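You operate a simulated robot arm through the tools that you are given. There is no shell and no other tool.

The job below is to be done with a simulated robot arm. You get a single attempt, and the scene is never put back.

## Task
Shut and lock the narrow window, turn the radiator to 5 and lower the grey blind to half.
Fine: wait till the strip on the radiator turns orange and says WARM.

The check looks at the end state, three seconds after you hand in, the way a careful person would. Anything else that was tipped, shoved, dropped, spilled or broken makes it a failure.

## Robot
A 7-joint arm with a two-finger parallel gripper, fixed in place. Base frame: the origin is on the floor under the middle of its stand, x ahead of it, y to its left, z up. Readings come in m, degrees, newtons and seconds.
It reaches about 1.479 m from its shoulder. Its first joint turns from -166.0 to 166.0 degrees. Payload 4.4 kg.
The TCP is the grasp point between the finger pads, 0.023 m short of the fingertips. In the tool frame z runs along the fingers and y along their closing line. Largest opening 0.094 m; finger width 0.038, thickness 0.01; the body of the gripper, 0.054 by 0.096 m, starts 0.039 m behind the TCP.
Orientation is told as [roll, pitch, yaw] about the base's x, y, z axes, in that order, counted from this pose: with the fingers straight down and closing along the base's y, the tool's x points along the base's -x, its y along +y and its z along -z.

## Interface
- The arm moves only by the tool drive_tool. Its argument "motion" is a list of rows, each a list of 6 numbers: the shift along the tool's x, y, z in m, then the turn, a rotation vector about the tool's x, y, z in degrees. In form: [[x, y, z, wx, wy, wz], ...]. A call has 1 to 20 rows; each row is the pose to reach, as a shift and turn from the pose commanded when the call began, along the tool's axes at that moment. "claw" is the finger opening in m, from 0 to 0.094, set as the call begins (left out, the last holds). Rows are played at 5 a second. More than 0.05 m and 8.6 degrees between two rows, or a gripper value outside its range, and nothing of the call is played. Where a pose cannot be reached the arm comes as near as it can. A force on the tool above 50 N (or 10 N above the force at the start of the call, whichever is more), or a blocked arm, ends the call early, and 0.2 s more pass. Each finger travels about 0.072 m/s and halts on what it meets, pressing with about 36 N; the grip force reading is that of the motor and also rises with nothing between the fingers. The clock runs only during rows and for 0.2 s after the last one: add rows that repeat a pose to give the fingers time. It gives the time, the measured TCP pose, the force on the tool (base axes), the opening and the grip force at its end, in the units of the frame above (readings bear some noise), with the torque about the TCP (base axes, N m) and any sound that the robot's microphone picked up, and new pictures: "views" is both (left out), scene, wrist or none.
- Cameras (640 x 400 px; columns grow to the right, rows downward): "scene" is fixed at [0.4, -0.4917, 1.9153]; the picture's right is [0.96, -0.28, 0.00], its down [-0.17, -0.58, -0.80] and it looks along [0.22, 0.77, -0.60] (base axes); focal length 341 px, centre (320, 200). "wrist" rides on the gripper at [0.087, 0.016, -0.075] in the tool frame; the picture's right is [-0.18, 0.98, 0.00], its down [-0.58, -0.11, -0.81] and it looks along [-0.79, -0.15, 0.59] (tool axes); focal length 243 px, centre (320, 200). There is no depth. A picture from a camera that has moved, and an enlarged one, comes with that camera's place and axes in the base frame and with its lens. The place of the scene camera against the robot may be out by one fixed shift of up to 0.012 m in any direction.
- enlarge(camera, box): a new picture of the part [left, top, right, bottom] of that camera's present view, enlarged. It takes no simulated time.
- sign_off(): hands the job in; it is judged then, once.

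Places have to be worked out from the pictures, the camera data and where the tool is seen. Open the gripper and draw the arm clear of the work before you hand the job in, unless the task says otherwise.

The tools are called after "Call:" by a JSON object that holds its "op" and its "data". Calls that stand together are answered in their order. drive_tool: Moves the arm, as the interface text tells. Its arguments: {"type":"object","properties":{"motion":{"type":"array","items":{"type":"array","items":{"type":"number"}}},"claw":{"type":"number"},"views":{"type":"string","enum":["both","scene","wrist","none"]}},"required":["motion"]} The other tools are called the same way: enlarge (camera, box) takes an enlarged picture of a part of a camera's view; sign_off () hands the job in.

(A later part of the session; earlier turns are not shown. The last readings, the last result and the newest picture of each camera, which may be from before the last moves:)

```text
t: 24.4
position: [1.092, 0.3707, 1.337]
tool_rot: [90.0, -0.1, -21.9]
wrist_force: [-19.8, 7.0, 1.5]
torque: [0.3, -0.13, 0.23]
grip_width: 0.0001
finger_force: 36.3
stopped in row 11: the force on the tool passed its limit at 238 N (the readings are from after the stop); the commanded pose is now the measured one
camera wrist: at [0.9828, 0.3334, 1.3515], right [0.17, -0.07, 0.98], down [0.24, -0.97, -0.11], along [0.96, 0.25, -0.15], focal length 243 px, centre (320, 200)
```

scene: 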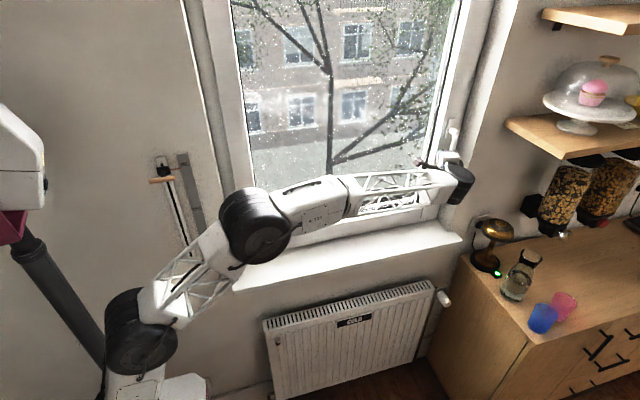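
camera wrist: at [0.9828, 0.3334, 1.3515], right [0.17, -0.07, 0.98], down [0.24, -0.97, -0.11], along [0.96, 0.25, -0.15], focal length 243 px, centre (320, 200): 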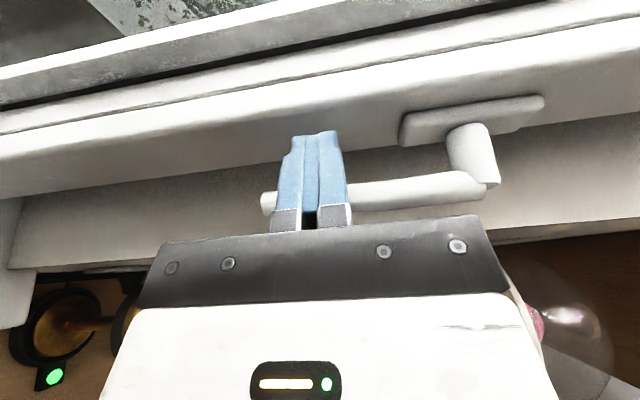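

The lever reached a hard stop and looks vertical. I'll ease off, back out and check the lever and sash.

Call:
{"op": "drive_tool", "data": {"motion": [[0.015, 0, 0, 0, 0, 0], [0.02, 0, -0.03, 0, 0, 0], [0.02, 0, -0.07, 0, 0, 0], [0.03, 0, -0.11, 0, 0, 0], [0.05, -0.02, -0.15, 0, 0, 0], [0.08, -0.04, -0.19, 0, 0, 0], [0.11, -0.06, -0.22, 0, 0, 0]]}}

Call:
{"op": "enlarge", "data": {"camera": "scene", "box": [400, 80, 500, 180]}}

Call:
{"op": "enlarge", "data": {"camera": "scene", "box": [200, 150, 460, 310]}}

Call:
{"op": "enlarge", "data": {"camera": "wrist", "box": [0, 0, 400, 220]}}

```text
refused: row 6 steps farther than a row can; nothing moved
```

```text
4.00 times, centred on (450, 130) of scene
camera zoom: at [0.4, -0.4917, 1.9153], right [0.96, -0.28, 0.0], down [-0.17, -0.58, -0.8], along [0.22, 0.77, -0.6], focal length 1365 px, centre (-200, 480)
```

zoom: 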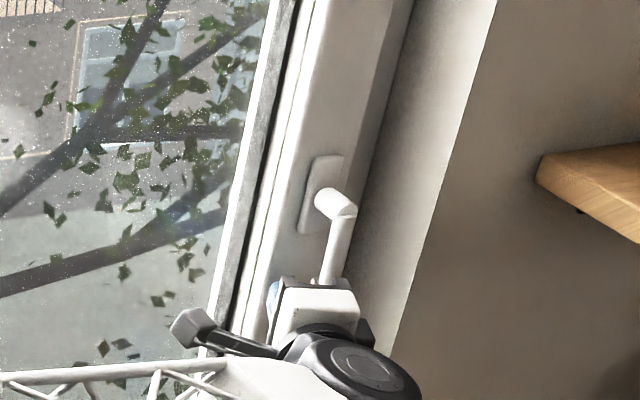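

```text
2.46 times, centred on (330, 230) of scene
camera zoom: at [0.4, -0.4917, 1.9153], right [0.96, -0.28, 0.0], down [-0.17, -0.58, -0.8], along [0.22, 0.77, -0.6], focal length 840 px, centre (295, 126)
```

zoom: 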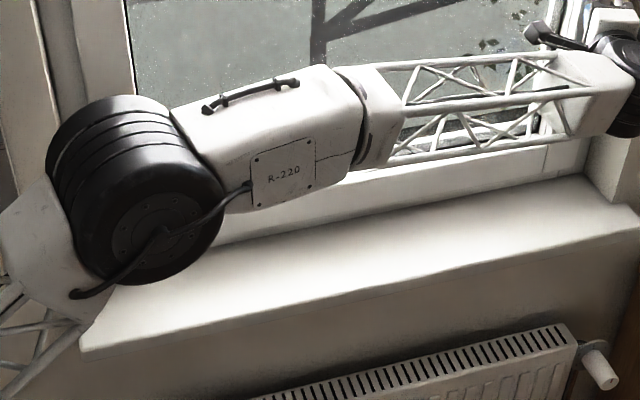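

```text
1.60 times, centred on (200, 110) of wrist
camera zoom: at [0.9828, 0.3334, 1.3515], right [0.17, -0.07, 0.98], down [0.24, -0.97, -0.11], along [0.96, 0.25, -0.15], focal length 388 px, centre (512, 344)
```

zoom: 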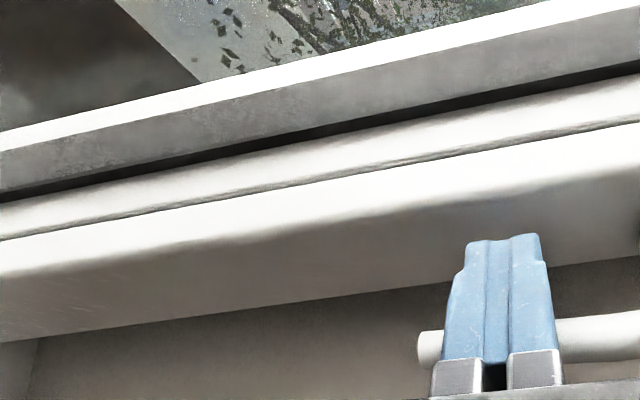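

The lever now points straight down. The retreat was refused because one step was too long, so I'll resend it in smaller steps.

Call:
{"op": "drive_tool", "data": {"motion": [[0.015, 0, 0, 0, 0, 0], [0.02, 0, -0.03, 0, 0, 0], [0.02, 0, -0.07, 0, 0, 0], [0.02, 0, -0.11, 0, 0, 0], [0.02, 0, -0.15, 0, 0, 0], [0.02, 0, -0.19, 0, 0, 0], [0.02, 0, -0.23, 0, 0, 0], [0.02, 0, -0.27, 0, 0, 0], [0.02, 0, -0.31, 0, 0, 0], [0.02, 0, -0.35, 0, 0, 0]]}}

```text
t: 26.6
position: [0.9413, 0.052, 1.3366]
tool_rot: [90.0, 0.1, -22.1]
wrist_force: [0.5, 0.1, -0.7]
torque: [0.02, 0.02, 0.04]
grip_width: 0.0001
finger_force: 36.0
camera wrist: at [0.8323, 0.014, 1.3516], right [0.17, -0.07, 0.98], down [0.24, -0.97, -0.11], along [0.96, 0.25, -0.15], focal length 243 px, centre (320, 200)
```

scene: 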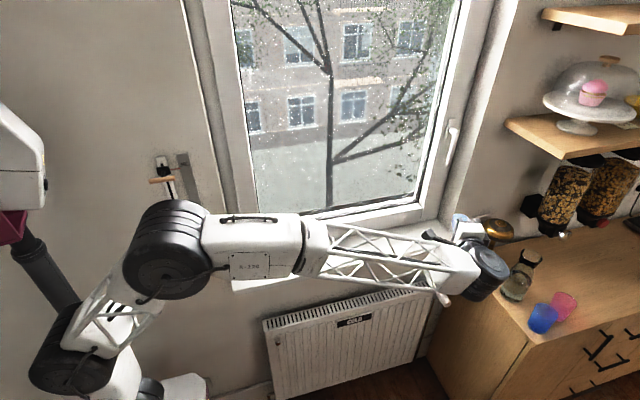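
wrist: 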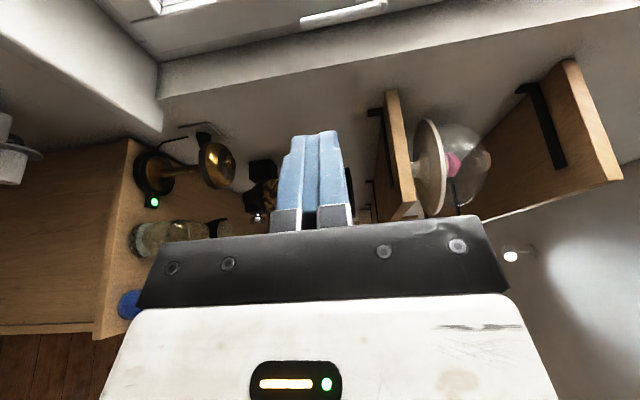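

Call:
{"op": "enlarge", "data": {"camera": "scene", "box": [400, 90, 500, 190]}}

Call:
{"op": "enlarge", "data": {"camera": "scene", "box": [310, 170, 470, 260]}}

Call:
{"op": "enlarge", "data": {"camera": "wrist", "box": [0, 80, 160, 240]}}

Call:
{"op": "enlarge", "data": {"camera": "wrist", "box": [80, 0, 400, 160]}}

```text
4.00 times, centred on (450, 140) of scene
camera zoom: at [0.4, -0.4917, 1.9153], right [0.96, -0.28, 0.0], down [-0.17, -0.58, -0.8], along [0.22, 0.77, -0.6], focal length 1365 px, centre (-200, 440)
```

zoom: 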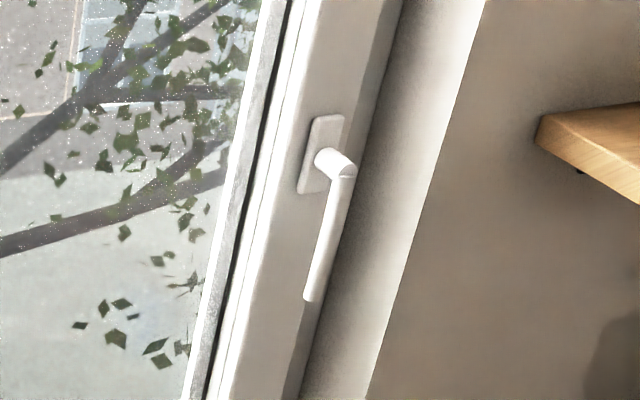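

```text
4.00 times, centred on (390, 215) of scene
camera zoom: at [0.4, -0.4917, 1.9153], right [0.96, -0.28, 0.0], down [-0.17, -0.58, -0.8], along [0.22, 0.77, -0.6], focal length 1365 px, centre (40, 140)
```

zoom: 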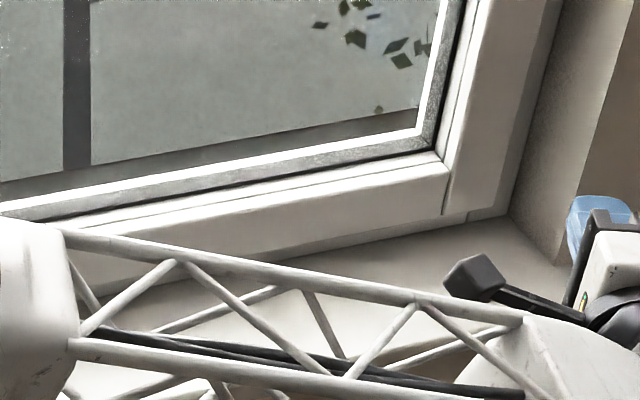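

```text
2.50 times, centred on (80, 160) of wrist
camera zoom: at [0.8323, 0.014, 1.3516], right [0.17, -0.07, 0.98], down [0.24, -0.97, -0.11], along [0.96, 0.25, -0.15], focal length 606 px, centre (920, 300)
```

zoom: 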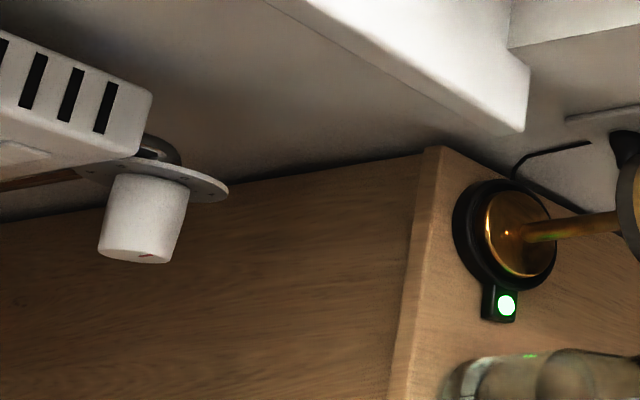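

```text
2.00 times, centred on (240, 80) of wrist
camera zoom: at [0.8323, 0.014, 1.3516], right [0.17, -0.07, 0.98], down [0.24, -0.97, -0.11], along [0.96, 0.25, -0.15], focal length 485 px, centre (480, 440)
```

zoom: 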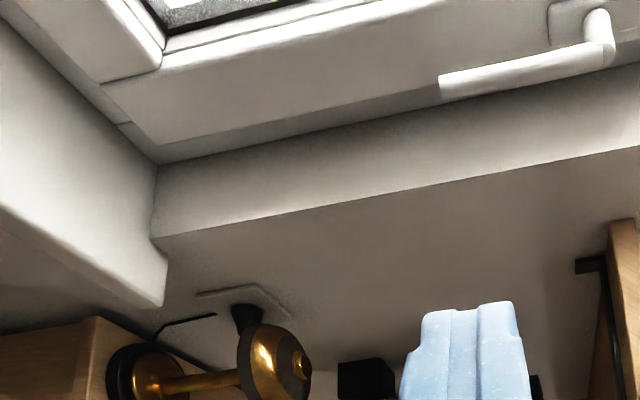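

The window is shut and the lever is straight down along the stile. The radiator knob's end face is at about (1.158, 0.20, 0.715) with its axis along y, so I'll descend toward it with the gripper open, turning the tool to point straight along +y.

Call:
{"op": "drive_tool", "data": {"motion": [[-0.0151, -0.0421, -0.0009, 0, 1.5, 0], [-0.0302, -0.0842, -0.0018, 0, 3, 0], [-0.0453, -0.1263, -0.0027, 0, 4.5, 0], [-0.0604, -0.1684, -0.0036, 0, 6, 0], [-0.0755, -0.2105, -0.0045, 0, 7.5, 0], [-0.0906, -0.2526, -0.0054, 0, 9, 0], [-0.1057, -0.2947, -0.0063, 0, 10.5, 0], [-0.1206, -0.337, -0.0072, 0, 12, 0], [-0.1348, -0.377, 0.0022, 0, 13.7, 0], [-0.149, -0.417, 0.0116, 0, 15.3, 0], [-0.1632, -0.457, 0.021, 0, 17, 0], [-0.1774, -0.497, 0.0304, 0, 18.7, 0], [-0.1916, -0.537, 0.0398, 0, 20.4, 0], [-0.2057, -0.577, 0.049, 0, 22.1, 0]], "claw": 0.094}}

```text
t: 29.6
position: [1.1514, 0.0196, 0.7614]
tool_rot: [89.9, -0.1, 0.0]
wrist_force: [0.8, -0.1, 0.9]
torque: [-0.06, 0.01, 0.03]
grip_width: 0.094
finger_force: 0.1
camera wrist: at [1.0647, -0.0552, 0.7754], right [0.18, 0.0, 0.98], down [0.58, -0.81, -0.11], along [0.79, 0.59, -0.15], focal length 243 px, centre (320, 200)
```

scene: 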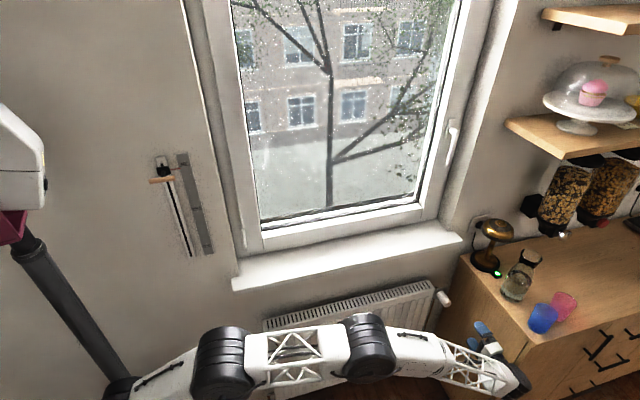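
wrist: 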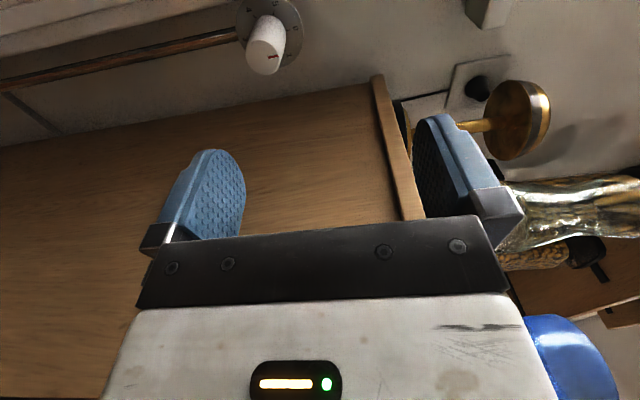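

Pose reached cleanly and the knob with its dial is visible. I'll zoom in on the dial, the closed window, and the blind scale.

Call:
{"op": "enlarge", "data": {"camera": "wrist", "box": [200, 0, 340, 90]}}

Call:
{"op": "enlarge", "data": {"camera": "scene", "box": [410, 270, 480, 320]}}

Call:
{"op": "enlarge", "data": {"camera": "scene", "box": [130, 130, 260, 270]}}

Call:
{"op": "enlarge", "data": {"camera": "scene", "box": [220, 150, 480, 310]}}

```text
4.44 times, centred on (270, 45) of wrist
camera zoom: at [1.0647, -0.0552, 0.7754], right [0.18, 0.0, 0.98], down [0.58, -0.81, -0.11], along [0.79, 0.59, -0.15], focal length 1078 px, centre (542, 889)
```

zoom: 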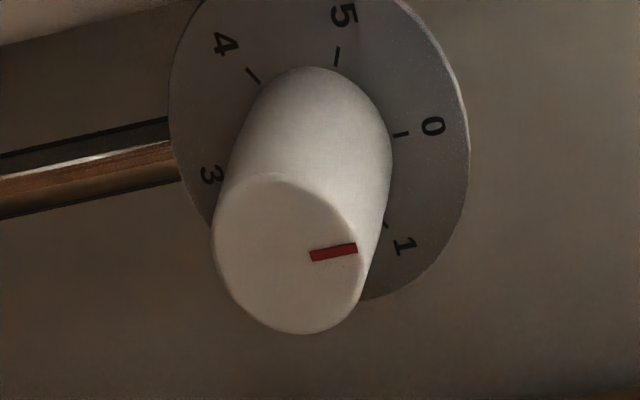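

```text
8.00 times, centred on (445, 295) of scene
camera zoom: at [0.4, -0.4917, 1.9153], right [0.96, -0.28, 0.0], down [-0.17, -0.58, -0.8], along [0.22, 0.77, -0.6], focal length 2730 px, centre (-680, -560)
```

zoom: 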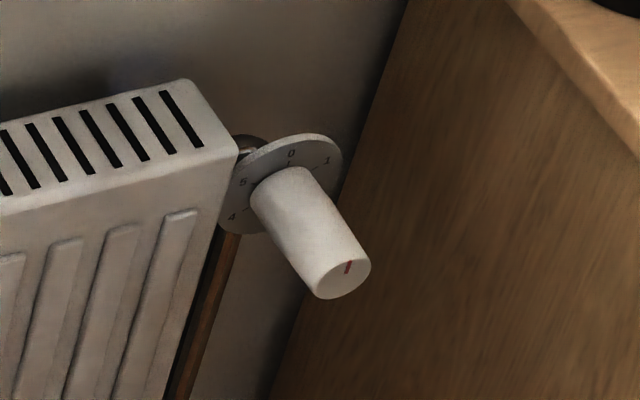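

```text
2.86 times, centred on (195, 200) of scene
camera zoom: at [0.4, -0.4917, 1.9153], right [0.96, -0.28, 0.0], down [-0.17, -0.58, -0.8], along [0.22, 0.77, -0.6], focal length 975 px, centre (677, 200)
```

zoom: 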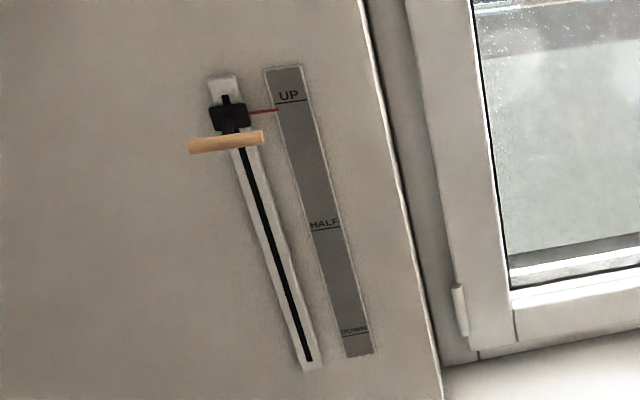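

```text
2.46 times, centred on (350, 230) of scene
camera zoom: at [0.4, -0.4917, 1.9153], right [0.96, -0.28, 0.0], down [-0.17, -0.58, -0.8], along [0.22, 0.77, -0.6], focal length 840 px, centre (246, 126)
```

zoom: 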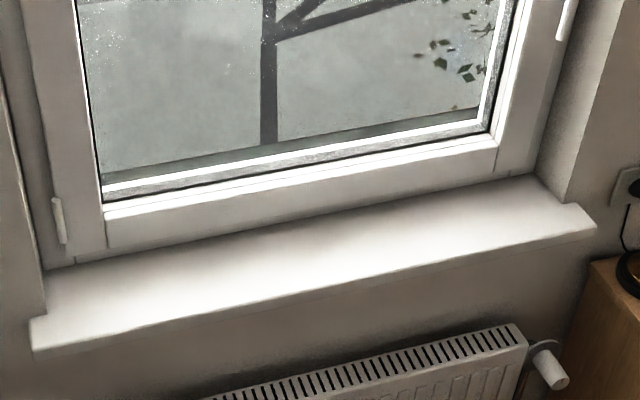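

The dial has 0 at the top with 1–5 going clockwise at 60° steps, and the red mark is on 0; 5 is therefore 300° clockwise. The knob axis is at about x=1.166, z=0.697, with its end face at y≈0.211 and the dial plate at y≈0.273. I'll test spinning the tool -90° about its axis in free space so that I have room for a long clockwise turn.

Call:
{"op": "drive_tool", "data": {"motion": [[0, 0, 0, 0, 0, -8.2], [0, 0, 0, 0, 0, -16.4], [0, 0, 0, 0, 0, -24.6], [0, 0, 0, 0, 0, -32.8], [0, 0, 0, 0, 0, -41], [0, 0, 0, 0, 0, -49.2], [0, 0, 0, 0, 0, -57.4], [0, 0, 0, 0, 0, -65.6], [0, 0, 0, 0, 0, -73.8], [0, 0, 0, 0, 0, -82], [0, 0, 0, 0, 0, -90]]}}

```text
t: 32.0
position: [1.1522, 0.0198, 0.7605]
tool_rot: [-73.4, -89.8, 163.4]
wrist_force: [-0.2, 0.5, 0.0]
torque: [-0.01, 0.0, 0.0]
grip_width: 0.0943
finger_force: 0.0
camera wrist: at [1.1352, -0.0553, 0.6716], right [-0.98, 0.0, 0.18], down [0.11, -0.81, 0.58], along [0.15, 0.59, 0.79], focal length 243 px, centre (320, 200)
```

scene: 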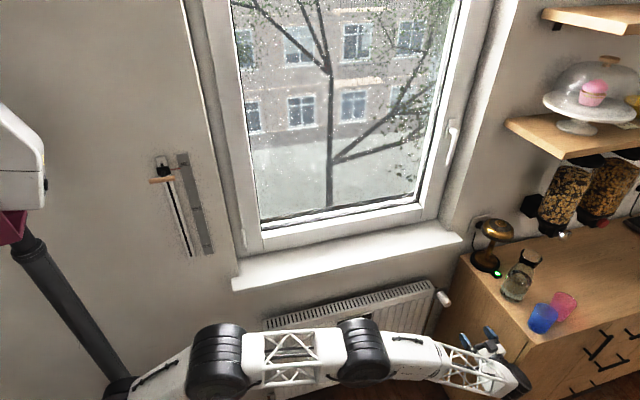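
wrist: 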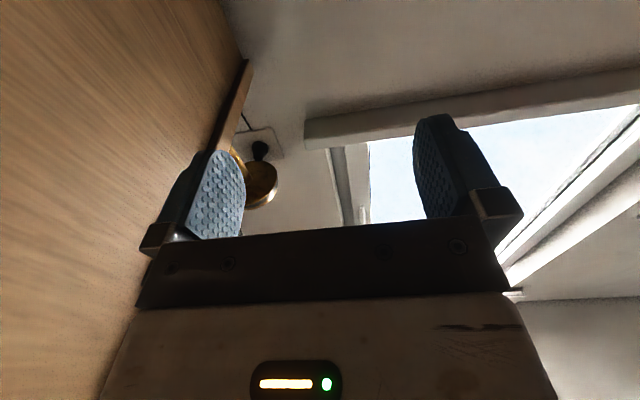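

The spin works. Now I'll line up with the knob axis, stopping short of it to check that it's centred between the open fingers.

Call:
{"op": "drive_tool", "data": {"motion": [[0.02, -0.004, 0.03, 0, 0, 0], [0.042, -0.009, 0.06, 0, 0, 0], [0.0635, -0.0138, 0.09, 0, 0, 0], [0.0635, -0.0138, 0.1, 0, 0, 0]]}}

Call:
{"op": "enlarge", "data": {"camera": "wrist", "box": [160, 60, 500, 240]}}

Call:
{"op": "enlarge", "data": {"camera": "scene", "box": [410, 260, 530, 350]}}

```text
t: 33.0
position: [1.1654, 0.1201, 0.6951]
tool_rot: [25.4, -89.9, 64.7]
wrist_force: [-1.2, 0.2, 0.1]
torque: [0.0, 0.01, -0.02]
grip_width: 0.0939
finger_force: 0.0
camera wrist: at [1.1479, 0.0437, 0.6073], right [-0.98, 0.0, 0.18], down [0.11, -0.81, 0.58], along [0.15, 0.59, 0.79], focal length 243 px, centre (320, 200)
```

scene: 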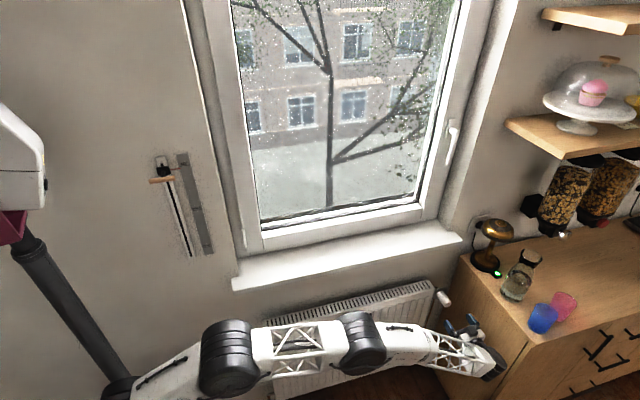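
wrist: 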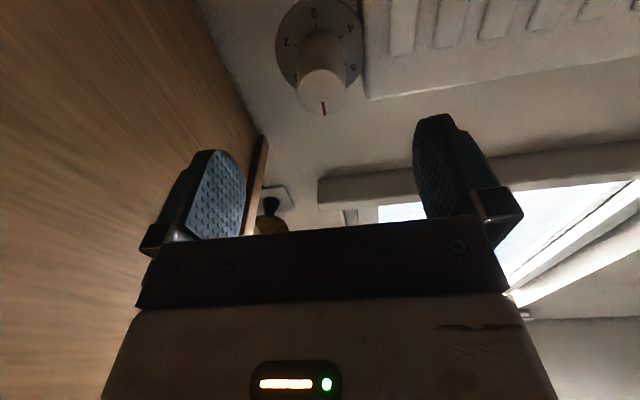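

```text
1.88 times, centred on (330, 150) of wrist
camera zoom: at [1.1479, 0.0437, 0.6073], right [-0.98, 0.0, 0.18], down [0.11, -0.81, 0.58], along [0.15, 0.59, 0.79], focal length 457 px, centre (301, 294)
```

zoom: 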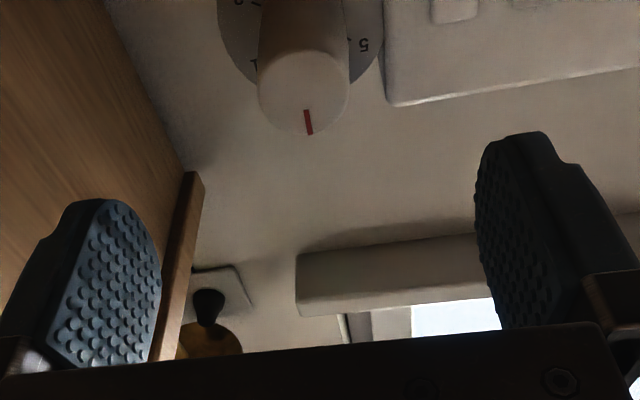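

```text
4.44 times, centred on (470, 305) of scene
camera zoom: at [0.4, -0.4917, 1.9153], right [0.96, -0.28, 0.0], down [-0.17, -0.58, -0.8], along [0.22, 0.77, -0.6], focal length 1517 px, centre (-347, -267)
```

zoom: 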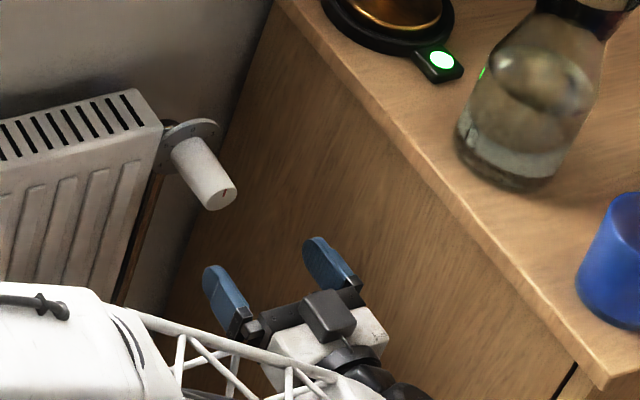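

The knob axis triangulates to x≈1.164, z≈0.698, end at y≈0.205; the radiator's front corner is at (1.128, 0.269). I'll narrow the fingers to 0.064 and slide over the knob to TCP y≈0.232.

Call:
{"op": "drive_tool", "data": {"motion": [[-0.003, 0.0014, 0, 0, 0, 0], [-0.003, 0.0014, 0.03, 0, 0, 0], [-0.003, 0.0014, 0.06, 0, 0, 0], [-0.003, 0.0014, 0.085, 0, 0, 0], [-0.003, 0.0014, 0.1, 0, 0, 0], [-0.003, 0.0014, 0.112, 0, 0, 0]], "claw": 0.064}}

Call:
{"op": "enlarge", "data": {"camera": "wrist", "box": [160, 60, 500, 240]}}

Call:
{"op": "enlarge", "data": {"camera": "scene", "box": [410, 260, 530, 350]}}

```text
t: 34.5
position: [1.1639, 0.2331, 0.6986]
tool_rot: [11.9, -89.9, 78.1]
wrist_force: [-0.2, 0.8, -0.1]
torque: [-0.03, -0.02, -0.01]
grip_width: 0.0641
finger_force: 0.0
camera wrist: at [1.147, 0.1569, 0.6102], right [-0.98, 0.0, 0.18], down [0.11, -0.81, 0.58], along [0.15, 0.59, 0.79], focal length 243 px, centre (320, 200)
```

scene: 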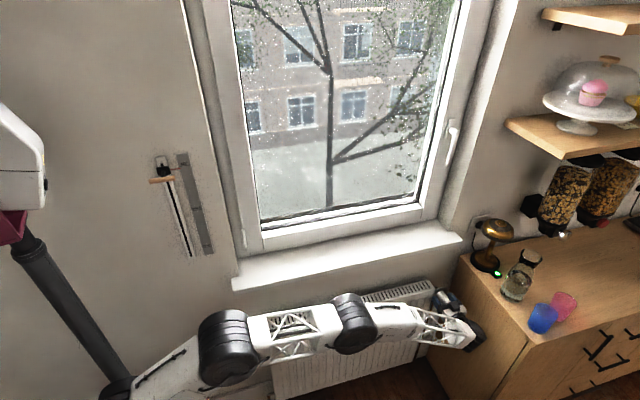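
wrist: 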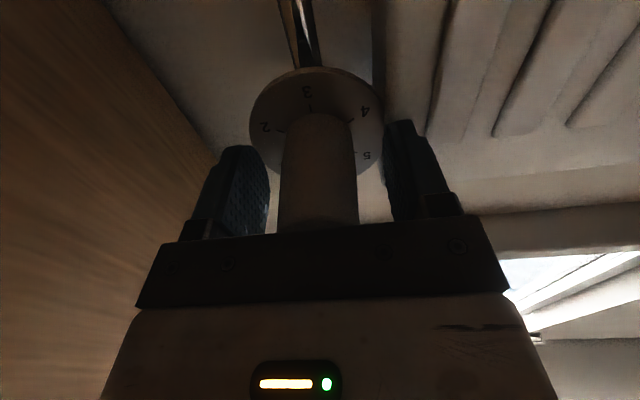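

```text
1.88 times, centred on (330, 150) of wrist
camera zoom: at [1.147, 0.1569, 0.6102], right [-0.98, 0.0, 0.18], down [0.11, -0.81, 0.58], along [0.15, 0.59, 0.79], focal length 457 px, centre (301, 294)
```

zoom: 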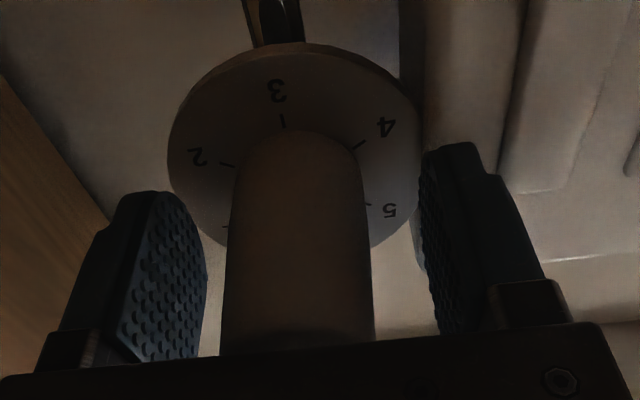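

```text
4.44 times, centred on (470, 305) of scene
camera zoom: at [0.4, -0.4917, 1.9153], right [0.96, -0.28, 0.0], down [-0.17, -0.58, -0.8], along [0.22, 0.77, -0.6], focal length 1517 px, centre (-347, -267)
```

zoom: 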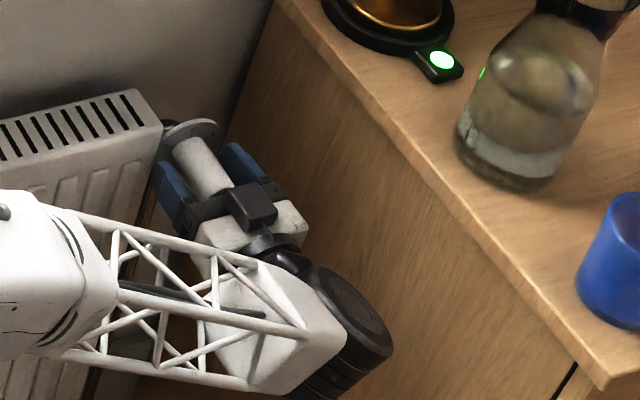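

The knob is centred between the pads with clearance to the dial plate. I'll close the fingers on it.

Call:
{"op": "drive_tool", "data": {"motion": [[0, 0, 0, 0, 0, 0], [0, 0, 0, 0, 0, 0], [0, 0, 0, 0, 0, 0]], "claw": 0, "views": "wrist"}}

```text
t: 35.3
position: [1.1634, 0.2334, 0.6985]
tool_rot: [-11.2, -89.9, 101.2]
wrist_force: [17.7, 3.8, -6.1]
torque: [-0.3, 0.14, -0.5]
grip_width: 0.0361
finger_force: 45.2
stopped in row 3: the force on the tool passed its limit at 52 N (the readings are from after the stop); the commanded pose is now the measured one
camera wrist: at [1.1478, 0.1572, 0.6104], right [-0.98, 0.0, 0.18], down [0.11, -0.81, 0.58], along [0.15, 0.59, 0.79], focal length 243 px, centre (320, 200)
```

wrist: 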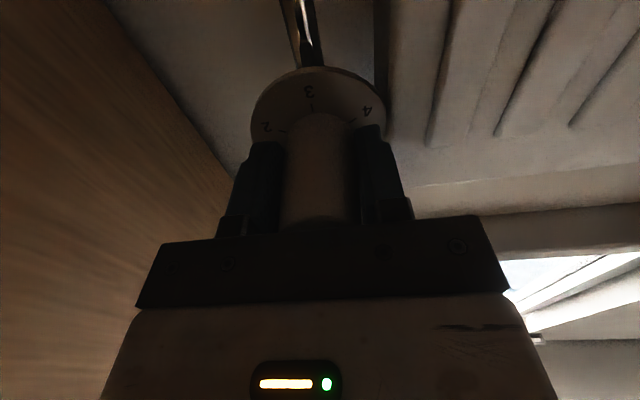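

Grip is on the knob at 0.036 m wide, with a little side load of about 18 N along x. I'll ease the pose 1 mm along that force to relieve it.

Call:
{"op": "drive_tool", "data": {"motion": [[0.0003, -0.0008, 0, 0, 0, 0], [0.0003, -0.0008, 0, 0, 0, 0]], "views": "none"}}

```text
t: 35.9
position: [1.1651, 0.2319, 0.6982]
tool_rot: [-7.7, -89.9, 97.4]
wrist_force: [13.1, 4.5, -8.3]
torque: [-0.73, 0.1, -0.32]
grip_width: 0.0361
finger_force: 45.2
```

The side load dropped a bit; I'll ease slightly more and then start the clockwise turn in small steps.

Call:
{"op": "drive_tool", "data": {"motion": [[0.0006, -0.0006, 0, 0, 0, 0], [0.001, -0.0012, -0.0005, 0, 0, 0], [0.001, -0.0012, -0.0005, 0, 0, 4], [0.001, -0.0012, -0.0005, 0, 0, 8], [0.001, -0.0012, -0.0005, 0, 0, 12], [0.001, -0.0012, -0.0005, 0, 0, 16]], "views": "wrist"}}

```text
t: 36.5
position: [1.1645, 0.2328, 0.6979]
tool_rot: [85.3, -89.7, 4.9]
wrist_force: [-21.3, -5.4, 8.9]
torque: [0.07, -0.04, 0.74]
grip_width: 0.0364
finger_force: 44.7
stopped in row 3: the force on the tool passed its limit at 53 N (the readings are from after the stop); the commanded pose is now the measured one
camera wrist: at [1.1479, 0.1573, 0.6103], right [-0.98, 0.0, 0.19], down [0.11, -0.81, 0.58], along [0.15, 0.59, 0.79], focal length 243 px, centre (320, 200)
```

wrist: 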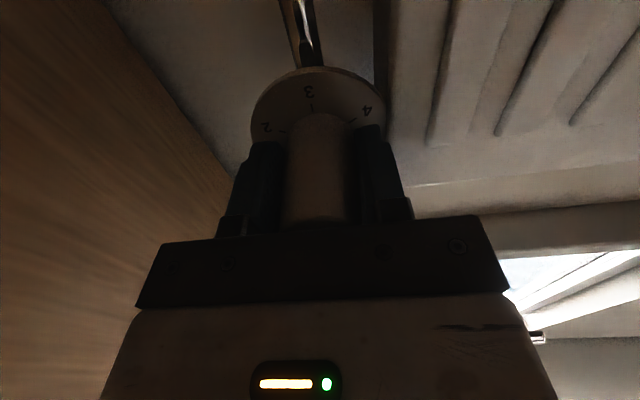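

The load swung the other way (-21 N), so the contact is stiff and the centre lies in between. I'll nudge back half a millimetre and read the force again.

Call:
{"op": "drive_tool", "data": {"motion": [[-0.0002, 0.0004, 0, 0, 0, 0], [-0.0002, 0.0004, 0, 0, 0, 0], [-0.0002, 0.0004, 0, 0, 0, 0]], "views": "none"}}

```text
t: 37.3
position: [1.1657, 0.2341, 0.6988]
tool_rot: [85.0, -89.7, 5.0]
wrist_force: [-22.0, -3.1, 10.6]
torque: [0.18, -0.02, 0.53]
grip_width: 0.0361
finger_force: 45.1
```

Barely any change, so I'll move another millimetre the same way to learn the stiffness.

Call:
{"op": "drive_tool", "data": {"motion": [[-0.0003, 0.0005, 0, 0, 0, 0], [-0.0006, 0.001, 0, 0, 0, 0], [-0.0006, 0.001, 0, 0, 0, 0], [-0.0006, 0.001, 0, 0, 0, 0]], "views": "none"}}

```text
t: 38.1
position: [1.1645, 0.234, 0.6989]
tool_rot: [66.2, -89.7, 23.7]
wrist_force: [16.6, 3.7, -6.1]
torque: [-0.34, 0.03, -0.49]
grip_width: 0.036
finger_force: 45.2
stopped in row 4: the force on the tool passed its limit at 52 N (the readings are from after the stop); the commanded pose is now the measured one
```

The force flips sign without real motion, which looks like a vibration from squeezing hard. I'll reduce the squeeze by setting the opening just under the knob's diameter and watch the forces at rest.

Call:
{"op": "drive_tool", "data": {"motion": [[0, 0, 0, 0, 0, 0], [0, 0, 0, 0, 0, 0]], "claw": 0.034, "views": "none"}}

Call:
{"op": "drive_tool", "data": {"motion": [[0, 0, 0, 0, 0, 0], [0, 0, 0, 0, 0, 0]], "claw": 0.034, "views": "none"}}

```text
t: 38.8
position: [1.1655, 0.2328, 0.6989]
tool_rot: [69.7, -89.7, 20.3]
wrist_force: [27.7, 7.9, -10.6]
torque: [-0.82, 0.05, -0.63]
grip_width: 0.0363
finger_force: 45.0
```

```text
t: 39.4
position: [1.1652, 0.232, 0.6979]
tool_rot: [72.3, -89.7, 17.6]
wrist_force: [34.4, 8.6, -13.6]
torque: [-0.42, 0.06, -0.8]
grip_width: 0.0362
finger_force: 45.3
```

The force builds slowly at rest, meaning that the controller winds up on a small position offset. The mean reading puts the constrained centre about 0.8 mm toward +x, so I'll shift the command by that and watch.

Call:
{"op": "drive_tool", "data": {"motion": [[0.0003, -0.0008, 0, 0, 0, 0], [0.0003, -0.0008, 0, 0, 0, 0], [0.0003, -0.0008, 0, 0, 0, 0]], "views": "none"}}

Call:
{"op": "drive_tool", "data": {"motion": [[0, 0, 0, 0, 0, 0], [0, 0, 0, 0, 0, 0], [0, 0, 0, 0, 0, 0]], "views": "none"}}

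```text
t: 40.1
position: [1.1646, 0.2331, 0.6986]
tool_rot: [80.1, -89.8, 9.9]
wrist_force: [-25.0, -1.3, 7.8]
torque: [0.48, -0.02, 0.8]
grip_width: 0.0365
finger_force: 44.9
```

```text
t: 41.0
position: [1.1633, 0.2335, 0.6977]
tool_rot: [75.4, -89.8, 14.6]
wrist_force: [-43.5, -2.8, 11.7]
torque: [0.51, -0.06, 1.06]
grip_width: 0.0363
finger_force: 44.8
```

An 0.8 mm shift overshot; interpolating the drift rates, the neutral point is about 0.5 mm back. I'll move there and check.

Call:
{"op": "drive_tool", "data": {"motion": [[-0.0002, 0.00052, 0, 0, 0, 0], [-0.0002, 0.00052, 0, 0, 0, 0]], "views": "none"}}

Call:
{"op": "drive_tool", "data": {"motion": [[0, 0, 0, 0, 0, 0], [0, 0, 0, 0, 0, 0]], "views": "none"}}

```text
t: 41.5
position: [1.1629, 0.2325, 0.6972]
tool_rot: [69.4, -89.7, 20.5]
wrist_force: [-18.6, 5.0, -0.4]
torque: [0.21, 0.0, 0.33]
grip_width: 0.0364
finger_force: 45.5
```

```text
t: 42.1
position: [1.1645, 0.2337, 0.6985]
tool_rot: [70.7, -89.7, 19.5]
wrist_force: [-11.8, 7.3, -3.4]
torque: [-0.39, -0.02, 0.22]
grip_width: 0.036
finger_force: 44.9
```

The load is small and nearly steady now. I'll turn clockwise 80° and check that the knob follows.

Call:
{"op": "drive_tool", "data": {"motion": [[0.0001, 0, 0.0002, 0, 0, 6], [0.0001, 0, 0.0002, 0, 0, 14], [0.0001, 0, 0.0002, 0, 0, 22], [0.0001, 0, 0.0002, 0, 0, 30], [0.0001, 0, 0.0002, 0, 0, 38], [0.0001, 0, 0.0002, 0, 0, 46], [0.0001, 0, 0.0002, 0, 0, 54], [0.0001, 0, 0.0002, 0, 0, 62], [0.0001, 0, 0.0002, 0, 0, 70], [0.0001, 0, 0.0002, 0, 0, 78]]}}

```text
t: 43.2
position: [1.1639, 0.2336, 0.699]
tool_rot: [90.0, -60.0, 0.2]
wrist_force: [-19.3, -6.4, 6.8]
torque: [0.35, -0.04, 0.47]
grip_width: 0.0364
finger_force: 44.6
stopped in row 5: the force on the tool passed its limit at 52 N (the readings are from after the stop); the commanded pose is now the measured one
camera wrist: at [1.1064, 0.1571, 0.6302], right [-0.76, 0.0, 0.65], down [0.39, -0.81, 0.45], along [0.52, 0.59, 0.61], focal length 243 px, centre (320, 200)
```

scene: 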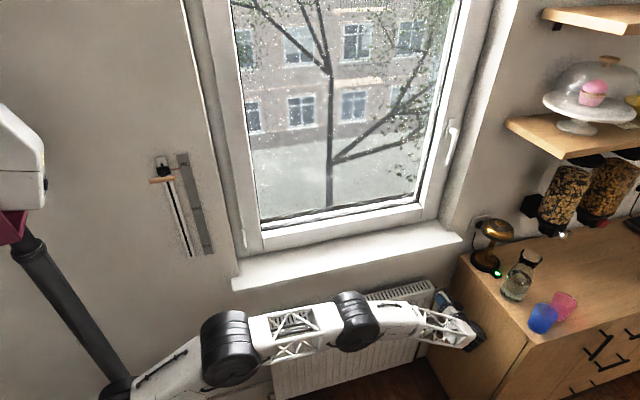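
wrist: 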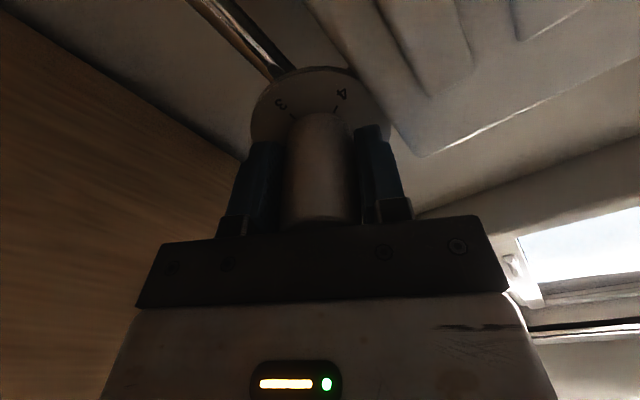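

The knob turned with the tool by 30° (tool spin now -60°) before the side load tripped the limit. I'll null the side load by 0.3 mm and continue turning in the same direction.

Call:
{"op": "drive_tool", "data": {"motion": [[0.0001, 0.0003, 0, 0, 0, 0], [0.0001, 0.0003, 0, 0, 0, 6], [0.0001, 0.0003, 0, 0, 0, 14], [0.0001, 0.0003, 0, 0, 0, 22], [0.0001, 0.0003, 0, 0, 0, 30], [0.0001, 0.0003, 0, 0, 0, 38], [0.0001, 0.0003, 0, 0, 0, 46], [0.0001, 0.0003, 0, 0, 0, 54], [0.0001, 0.0003, 0, 0, 0, 62]], "views": "wrist"}}

```text
t: 45.2
position: [1.1644, 0.2331, 0.6995]
tool_rot: [90.0, 2.0, 0.1]
wrist_force: [-15.6, -15.3, 28.6]
torque: [0.79, -0.02, 0.13]
grip_width: 0.0361
finger_force: 44.7
camera wrist: at [1.0782, 0.1573, 0.7175], right [0.22, 0.0, 0.98], down [0.58, -0.81, -0.13], along [0.79, 0.59, -0.18], focal length 243 px, centre (320, 200)
```

wrist: 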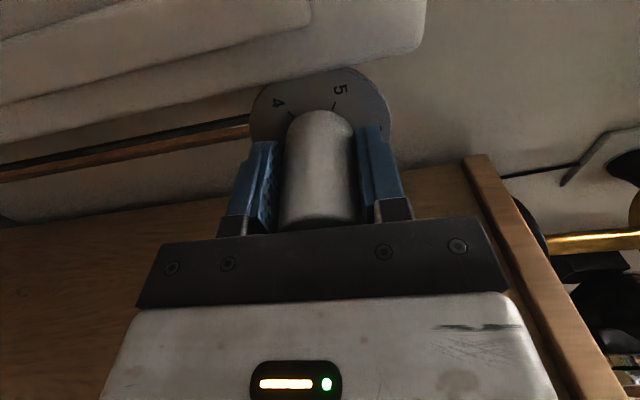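

Another 62° went cleanly (tool spin now about +2°, knob about 92°). I'll trim the side load and continue clockwise toward a spin of +90°.

Call:
{"op": "drive_tool", "data": {"motion": [[0.0002, 0.0004, -0.0003, 0, 0, 0], [0.0002, 0.0004, -0.0003, 0, 0, 6], [0.0002, 0.0004, -0.0003, 0, 0, 14], [0.0002, 0.0004, -0.0003, 0, 0, 22], [0.0002, 0.0004, -0.0003, 0, 0, 30], [0.0002, 0.0004, -0.0003, 0, 0, 38], [0.0002, 0.0004, -0.0003, 0, 0, 46], [0.0002, 0.0004, -0.0003, 0, 0, 54], [0.0002, 0.0004, -0.0003, 0, 0, 62], [0.0002, 0.0004, -0.0003, 0, 0, 70], [0.0002, 0.0004, -0.0003, 0, 0, 78], [0.0002, 0.0004, -0.0003, 0, 0, 86], [0.0002, 0.0004, -0.0003, 0, 0, 88]], "views": "wrist"}}

```text
t: 47.5
position: [1.1668, 0.2337, 0.6994]
tool_rot: [89.7, 72.4, -0.3]
wrist_force: [8.1, 0.7, -2.5]
torque: [0.18, -0.03, -0.17]
grip_width: 0.0359
finger_force: 44.8
stopped in row 11: the force on the tool passed its limit at 60 N (the readings are from after the stop); the commanded pose is now the measured one
camera wrist: at [1.1534, 0.1575, 0.7855], right [0.99, 0.0, 0.12], down [0.07, -0.81, -0.59], along [0.1, 0.59, -0.8], focal length 243 px, centre (320, 200)
```

wrist: 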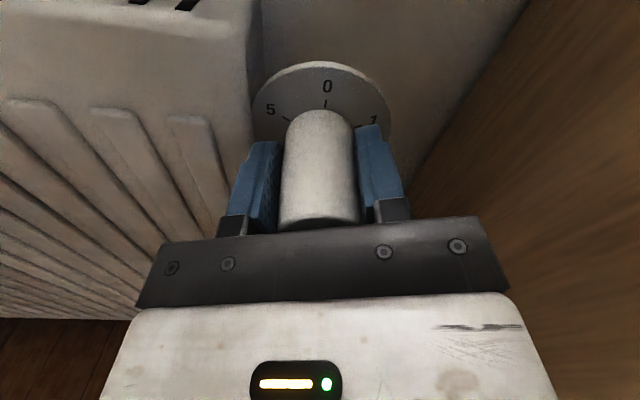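

Tool spin is now 72° (knob about 162°) and the load is small. I'll keep turning clockwise in the same grip as far as it goes.

Call:
{"op": "drive_tool", "data": {"motion": [[0, 0, 0, 0, 0, 6], [0, 0, 0, 0, 0, 14], [0, 0, 0, 0, 0, 22], [0, 0, 0, 0, 0, 30], [0, 0, 0, 0, 0, 38], [0, 0, 0, 0, 0, 46], [0, 0, 0, 0, 0, 54]], "views": "wrist"}}

```text
t: 49.0
position: [1.1645, 0.2336, 0.6997]
tool_rot: [-90.0, 53.6, -180.0]
wrist_force: [-20.1, -13.3, 6.3]
torque: [0.31, 0.0, 0.61]
grip_width: 0.036
finger_force: 45.0
camera wrist: at [1.2286, 0.1574, 0.758], right [0.68, 0.0, -0.73], down [-0.43, -0.81, -0.4], along [-0.59, 0.59, -0.55], focal length 243 px, centre (320, 200)
```

wrist: 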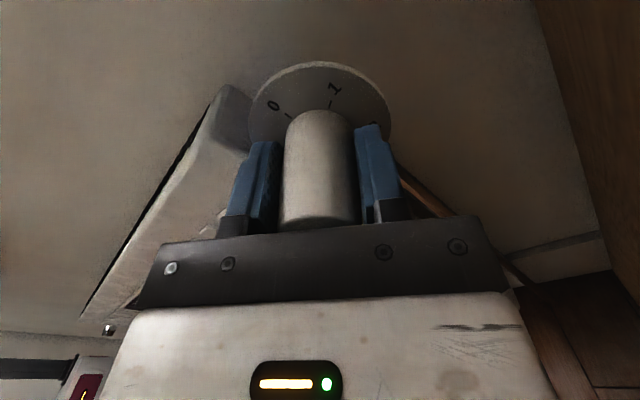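

The knob has now turned about 216°. I'll release it, back away straight along its axis, and read the mark.

Call:
{"op": "drive_tool", "data": {"motion": [[0, 0, 0, 0, 0, 0], [0, 0, 0, 0, 0, 0], [0, 0, -0.02, 0, 0, 0], [0, 0, -0.05, 0, 0, 0], [0, 0, -0.08, 0, 0, 0], [0, 0, -0.11, 0, 0, 0], [0, 0, -0.13, 0, 0, 0]], "claw": 0.07}}

Call:
{"op": "enlarge", "data": {"camera": "wrist", "box": [240, 0, 400, 100]}}

Call:
{"op": "enlarge", "data": {"camera": "scene", "box": [410, 270, 480, 320]}}

Call:
{"op": "enlarge", "data": {"camera": "scene", "box": [320, 300, 400, 350]}}

```text
t: 50.6
position: [1.1628, 0.1022, 0.7011]
tool_rot: [-89.9, 53.6, -180.0]
wrist_force: [0.7, -0.2, 0.5]
torque: [-0.01, 0.02, -0.02]
grip_width: 0.07
finger_force: 0.0
camera wrist: at [1.2266, 0.0274, 0.759], right [0.68, 0.0, -0.73], down [-0.43, -0.81, -0.4], along [-0.59, 0.59, -0.55], focal length 243 px, centre (320, 200)
```

scene: 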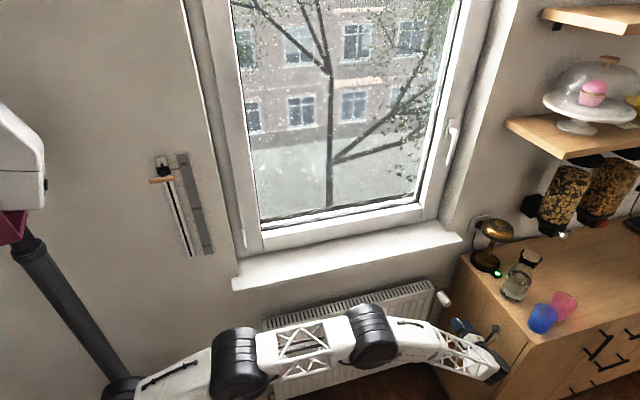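
wrist: 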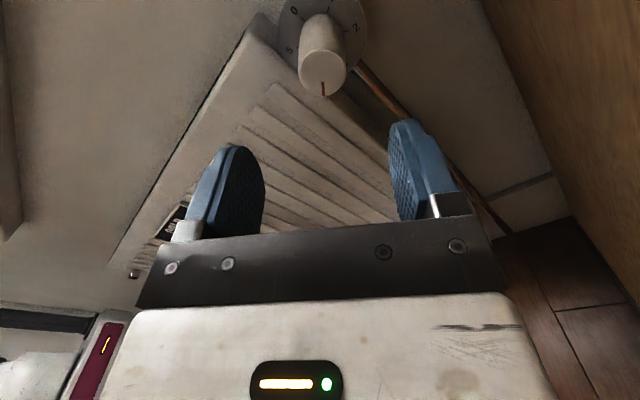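

```text
4.00 times, centred on (320, 50) of wrist
camera zoom: at [1.2266, 0.0274, 0.759], right [0.68, 0.0, -0.73], down [-0.43, -0.81, -0.4], along [-0.59, 0.59, -0.55], focal length 970 px, centre (320, 800)
```

zoom: 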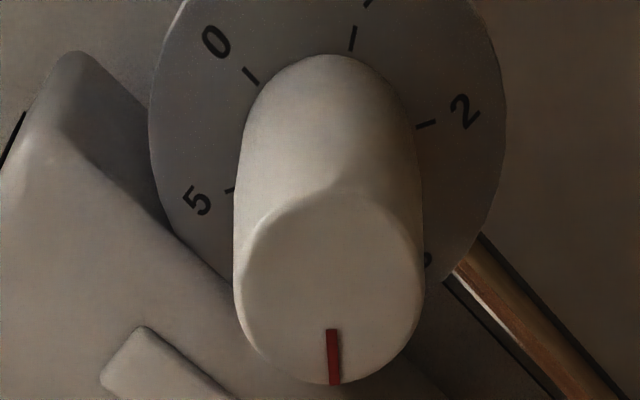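

```text
8.00 times, centred on (445, 295) of scene
camera zoom: at [0.4, -0.4917, 1.9153], right [0.96, -0.28, 0.0], down [-0.17, -0.58, -0.8], along [0.22, 0.77, -0.6], focal length 2730 px, centre (-680, -560)
```

zoom: 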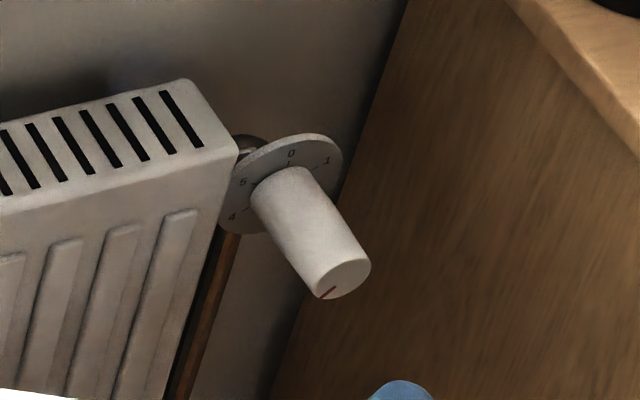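

```text
8.00 times, centred on (360, 325) of scene
camera zoom: at [0.4, -0.4917, 1.9153], right [0.96, -0.28, 0.0], down [-0.17, -0.58, -0.8], along [0.22, 0.77, -0.6], focal length 2730 px, centre (0, -800)
```

zoom: 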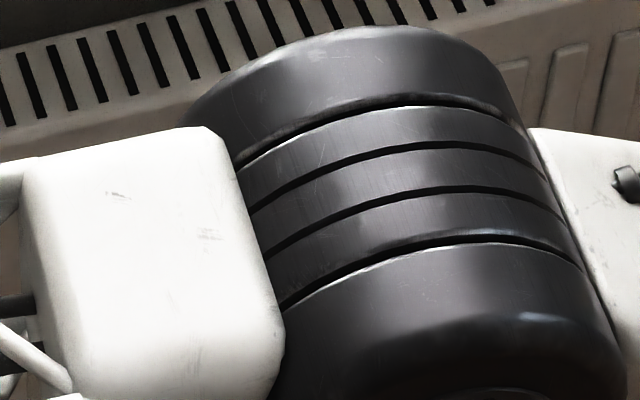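

The mark sits between 3 and 4, matching about 216° of turn, so about 84° is left. I'll spin the tool back 120° in free space to regrip.

Call:
{"op": "drive_tool", "data": {"motion": [[0, 0, 0, 0, 0, -8], [0, 0, 0, 0, 0, -16], [0, 0, 0, 0, 0, -24], [0, 0, 0, 0, 0, -32], [0, 0, 0, 0, 0, -40], [0, 0, 0, 0, 0, -48], [0, 0, 0, 0, 0, -56], [0, 0, 0, 0, 0, -64], [0, 0, 0, 0, 0, -72], [0, 0, 0, 0, 0, -80], [0, 0, 0, 0, 0, -88], [0, 0, 0, 0, 0, -96], [0, 0, 0, 0, 0, -104], [0, 0, 0, 0, 0, -112], [0, 0, 0, 0, 0, -120], [0, 0, 0, 0, 0, -120]], "views": "wrist"}}

Call:
{"op": "enlarge", "data": {"camera": "wrist", "box": [240, 0, 400, 100]}}

```text
t: 54.0
position: [1.1643, 0.1025, 0.6994]
tool_rot: [89.9, 6.4, 0.0]
wrist_force: [-0.1, 0.0, 0.5]
torque: [-0.05, -0.01, 0.01]
grip_width: 0.0697
finger_force: 0.1
camera wrist: at [1.08, 0.0269, 0.7236], right [0.29, 0.0, 0.96], down [0.57, -0.81, -0.17], along [0.77, 0.59, -0.23], focal length 243 px, centre (320, 200)
```

wrist: 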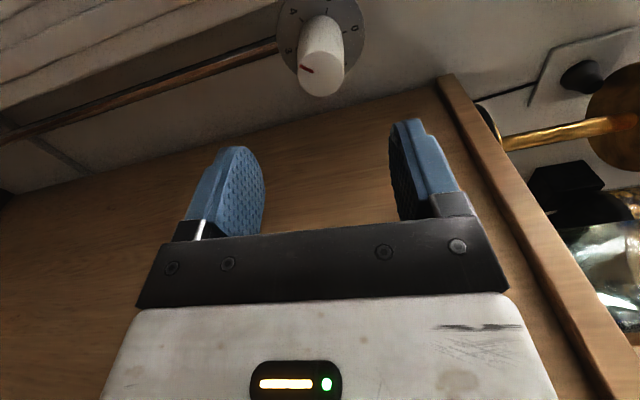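

```text
4.00 times, centred on (320, 50) of wrist
camera zoom: at [1.08, 0.0269, 0.7236], right [0.29, 0.0, 0.96], down [0.57, -0.81, -0.17], along [0.77, 0.59, -0.23], focal length 970 px, centre (320, 800)
```

zoom: 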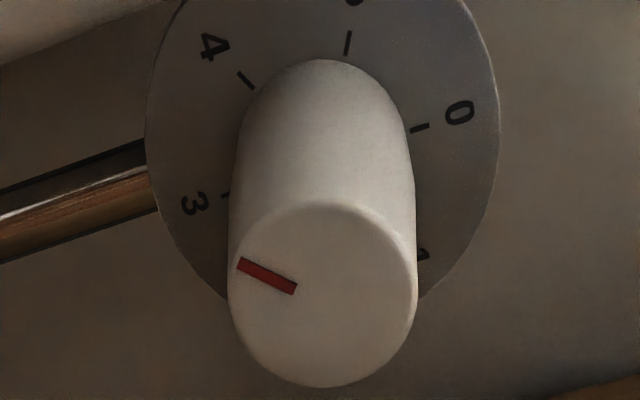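

The mark is about 82–84° short of 5. I'll slide back over the knob.

Call:
{"op": "drive_tool", "data": {"motion": [[-0.0005, 0, 0.04, 0, 0, 0], [-0.0005, 0, 0.08, 0, 0, 0], [-0.0005, 0, 0.11, 0, 0, 0], [-0.0005, 0, 0.1305, 0, 0, 0]], "views": "wrist"}}

Call:
{"op": "drive_tool", "data": {"motion": [[0, 0, 0, 0, 0, 0], [0, 0, 0, 0, 0, 0]], "claw": 0.03, "views": "wrist"}}

```text
t: 55.0
position: [1.1646, 0.2333, 0.7008]
tool_rot: [89.9, 6.3, -0.1]
wrist_force: [-0.5, -0.1, 0.4]
torque: [-0.01, 0.01, 0.0]
grip_width: 0.0699
finger_force: 0.0
camera wrist: at [1.0794, 0.1579, 0.7245], right [0.29, 0.0, 0.96], down [0.57, -0.81, -0.17], along [0.77, 0.59, -0.24], focal length 243 px, centre (320, 200)
```

wrist: 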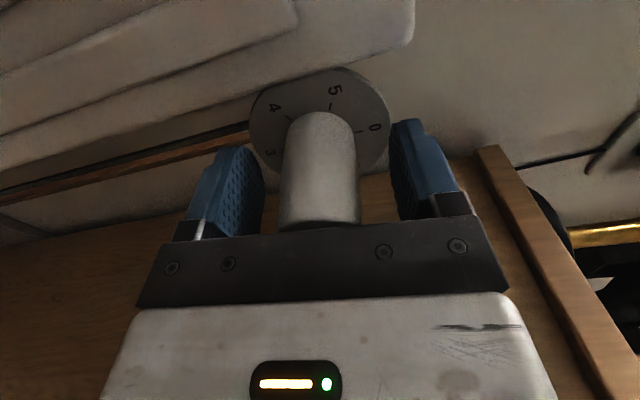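

```text
t: 55.6
position: [1.1644, 0.2345, 0.7004]
tool_rot: [89.9, 6.4, 0.0]
wrist_force: [1.8, 4.1, -1.6]
torque: [-0.05, 0.0, -0.17]
grip_width: 0.0362
finger_force: 45.1
camera wrist: at [1.0793, 0.1585, 0.7243], right [0.29, 0.0, 0.96], down [0.57, -0.81, -0.17], along [0.77, 0.59, -0.24], focal length 243 px, centre (320, 200)
```

wrist: 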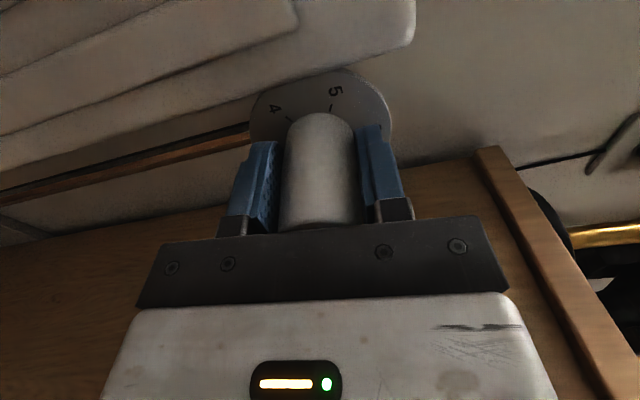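

Gripped with almost no side load. Now turning 82° clockwise.

Call:
{"op": "drive_tool", "data": {"motion": [[0, 0, 0, 0, 0, 6], [0, 0, 0, 0, 0, 14], [0, 0, 0, 0, 0, 22], [0, 0, 0, 0, 0, 30], [0, 0, 0, 0, 0, 38], [0, 0, 0, 0, 0, 46], [0, 0, 0, 0, 0, 54], [0, 0, 0, 0, 0, 62], [0, 0, 0, 0, 0, 70], [0, 0, 0, 0, 0, 76], [0, 0, 0, 0, 0, 80], [0, 0, 0, 0, 0, 82]], "views": "wrist"}}

```text
t: 58.2
position: [1.1649, 0.2341, 0.6999]
tool_rot: [87.6, 88.5, -2.5]
wrist_force: [-17.4, 19.1, 3.7]
torque: [0.07, -0.22, 0.2]
grip_width: 0.0361
finger_force: 44.8
camera wrist: at [1.1782, 0.1583, 0.7846], right [0.99, 0.0, -0.16], down [-0.09, -0.81, -0.58], along [-0.13, 0.59, -0.8], focal length 243 px, centre (320, 200)
```

wrist: 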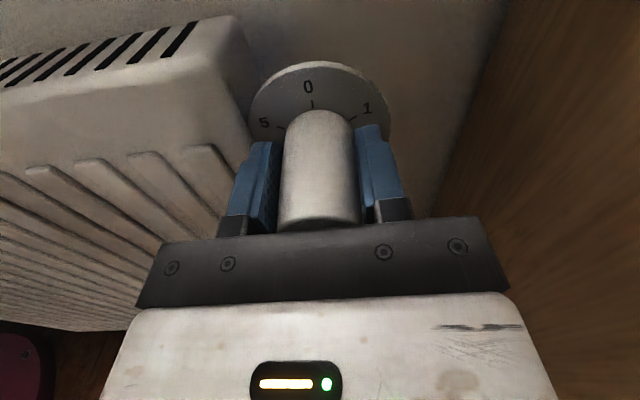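

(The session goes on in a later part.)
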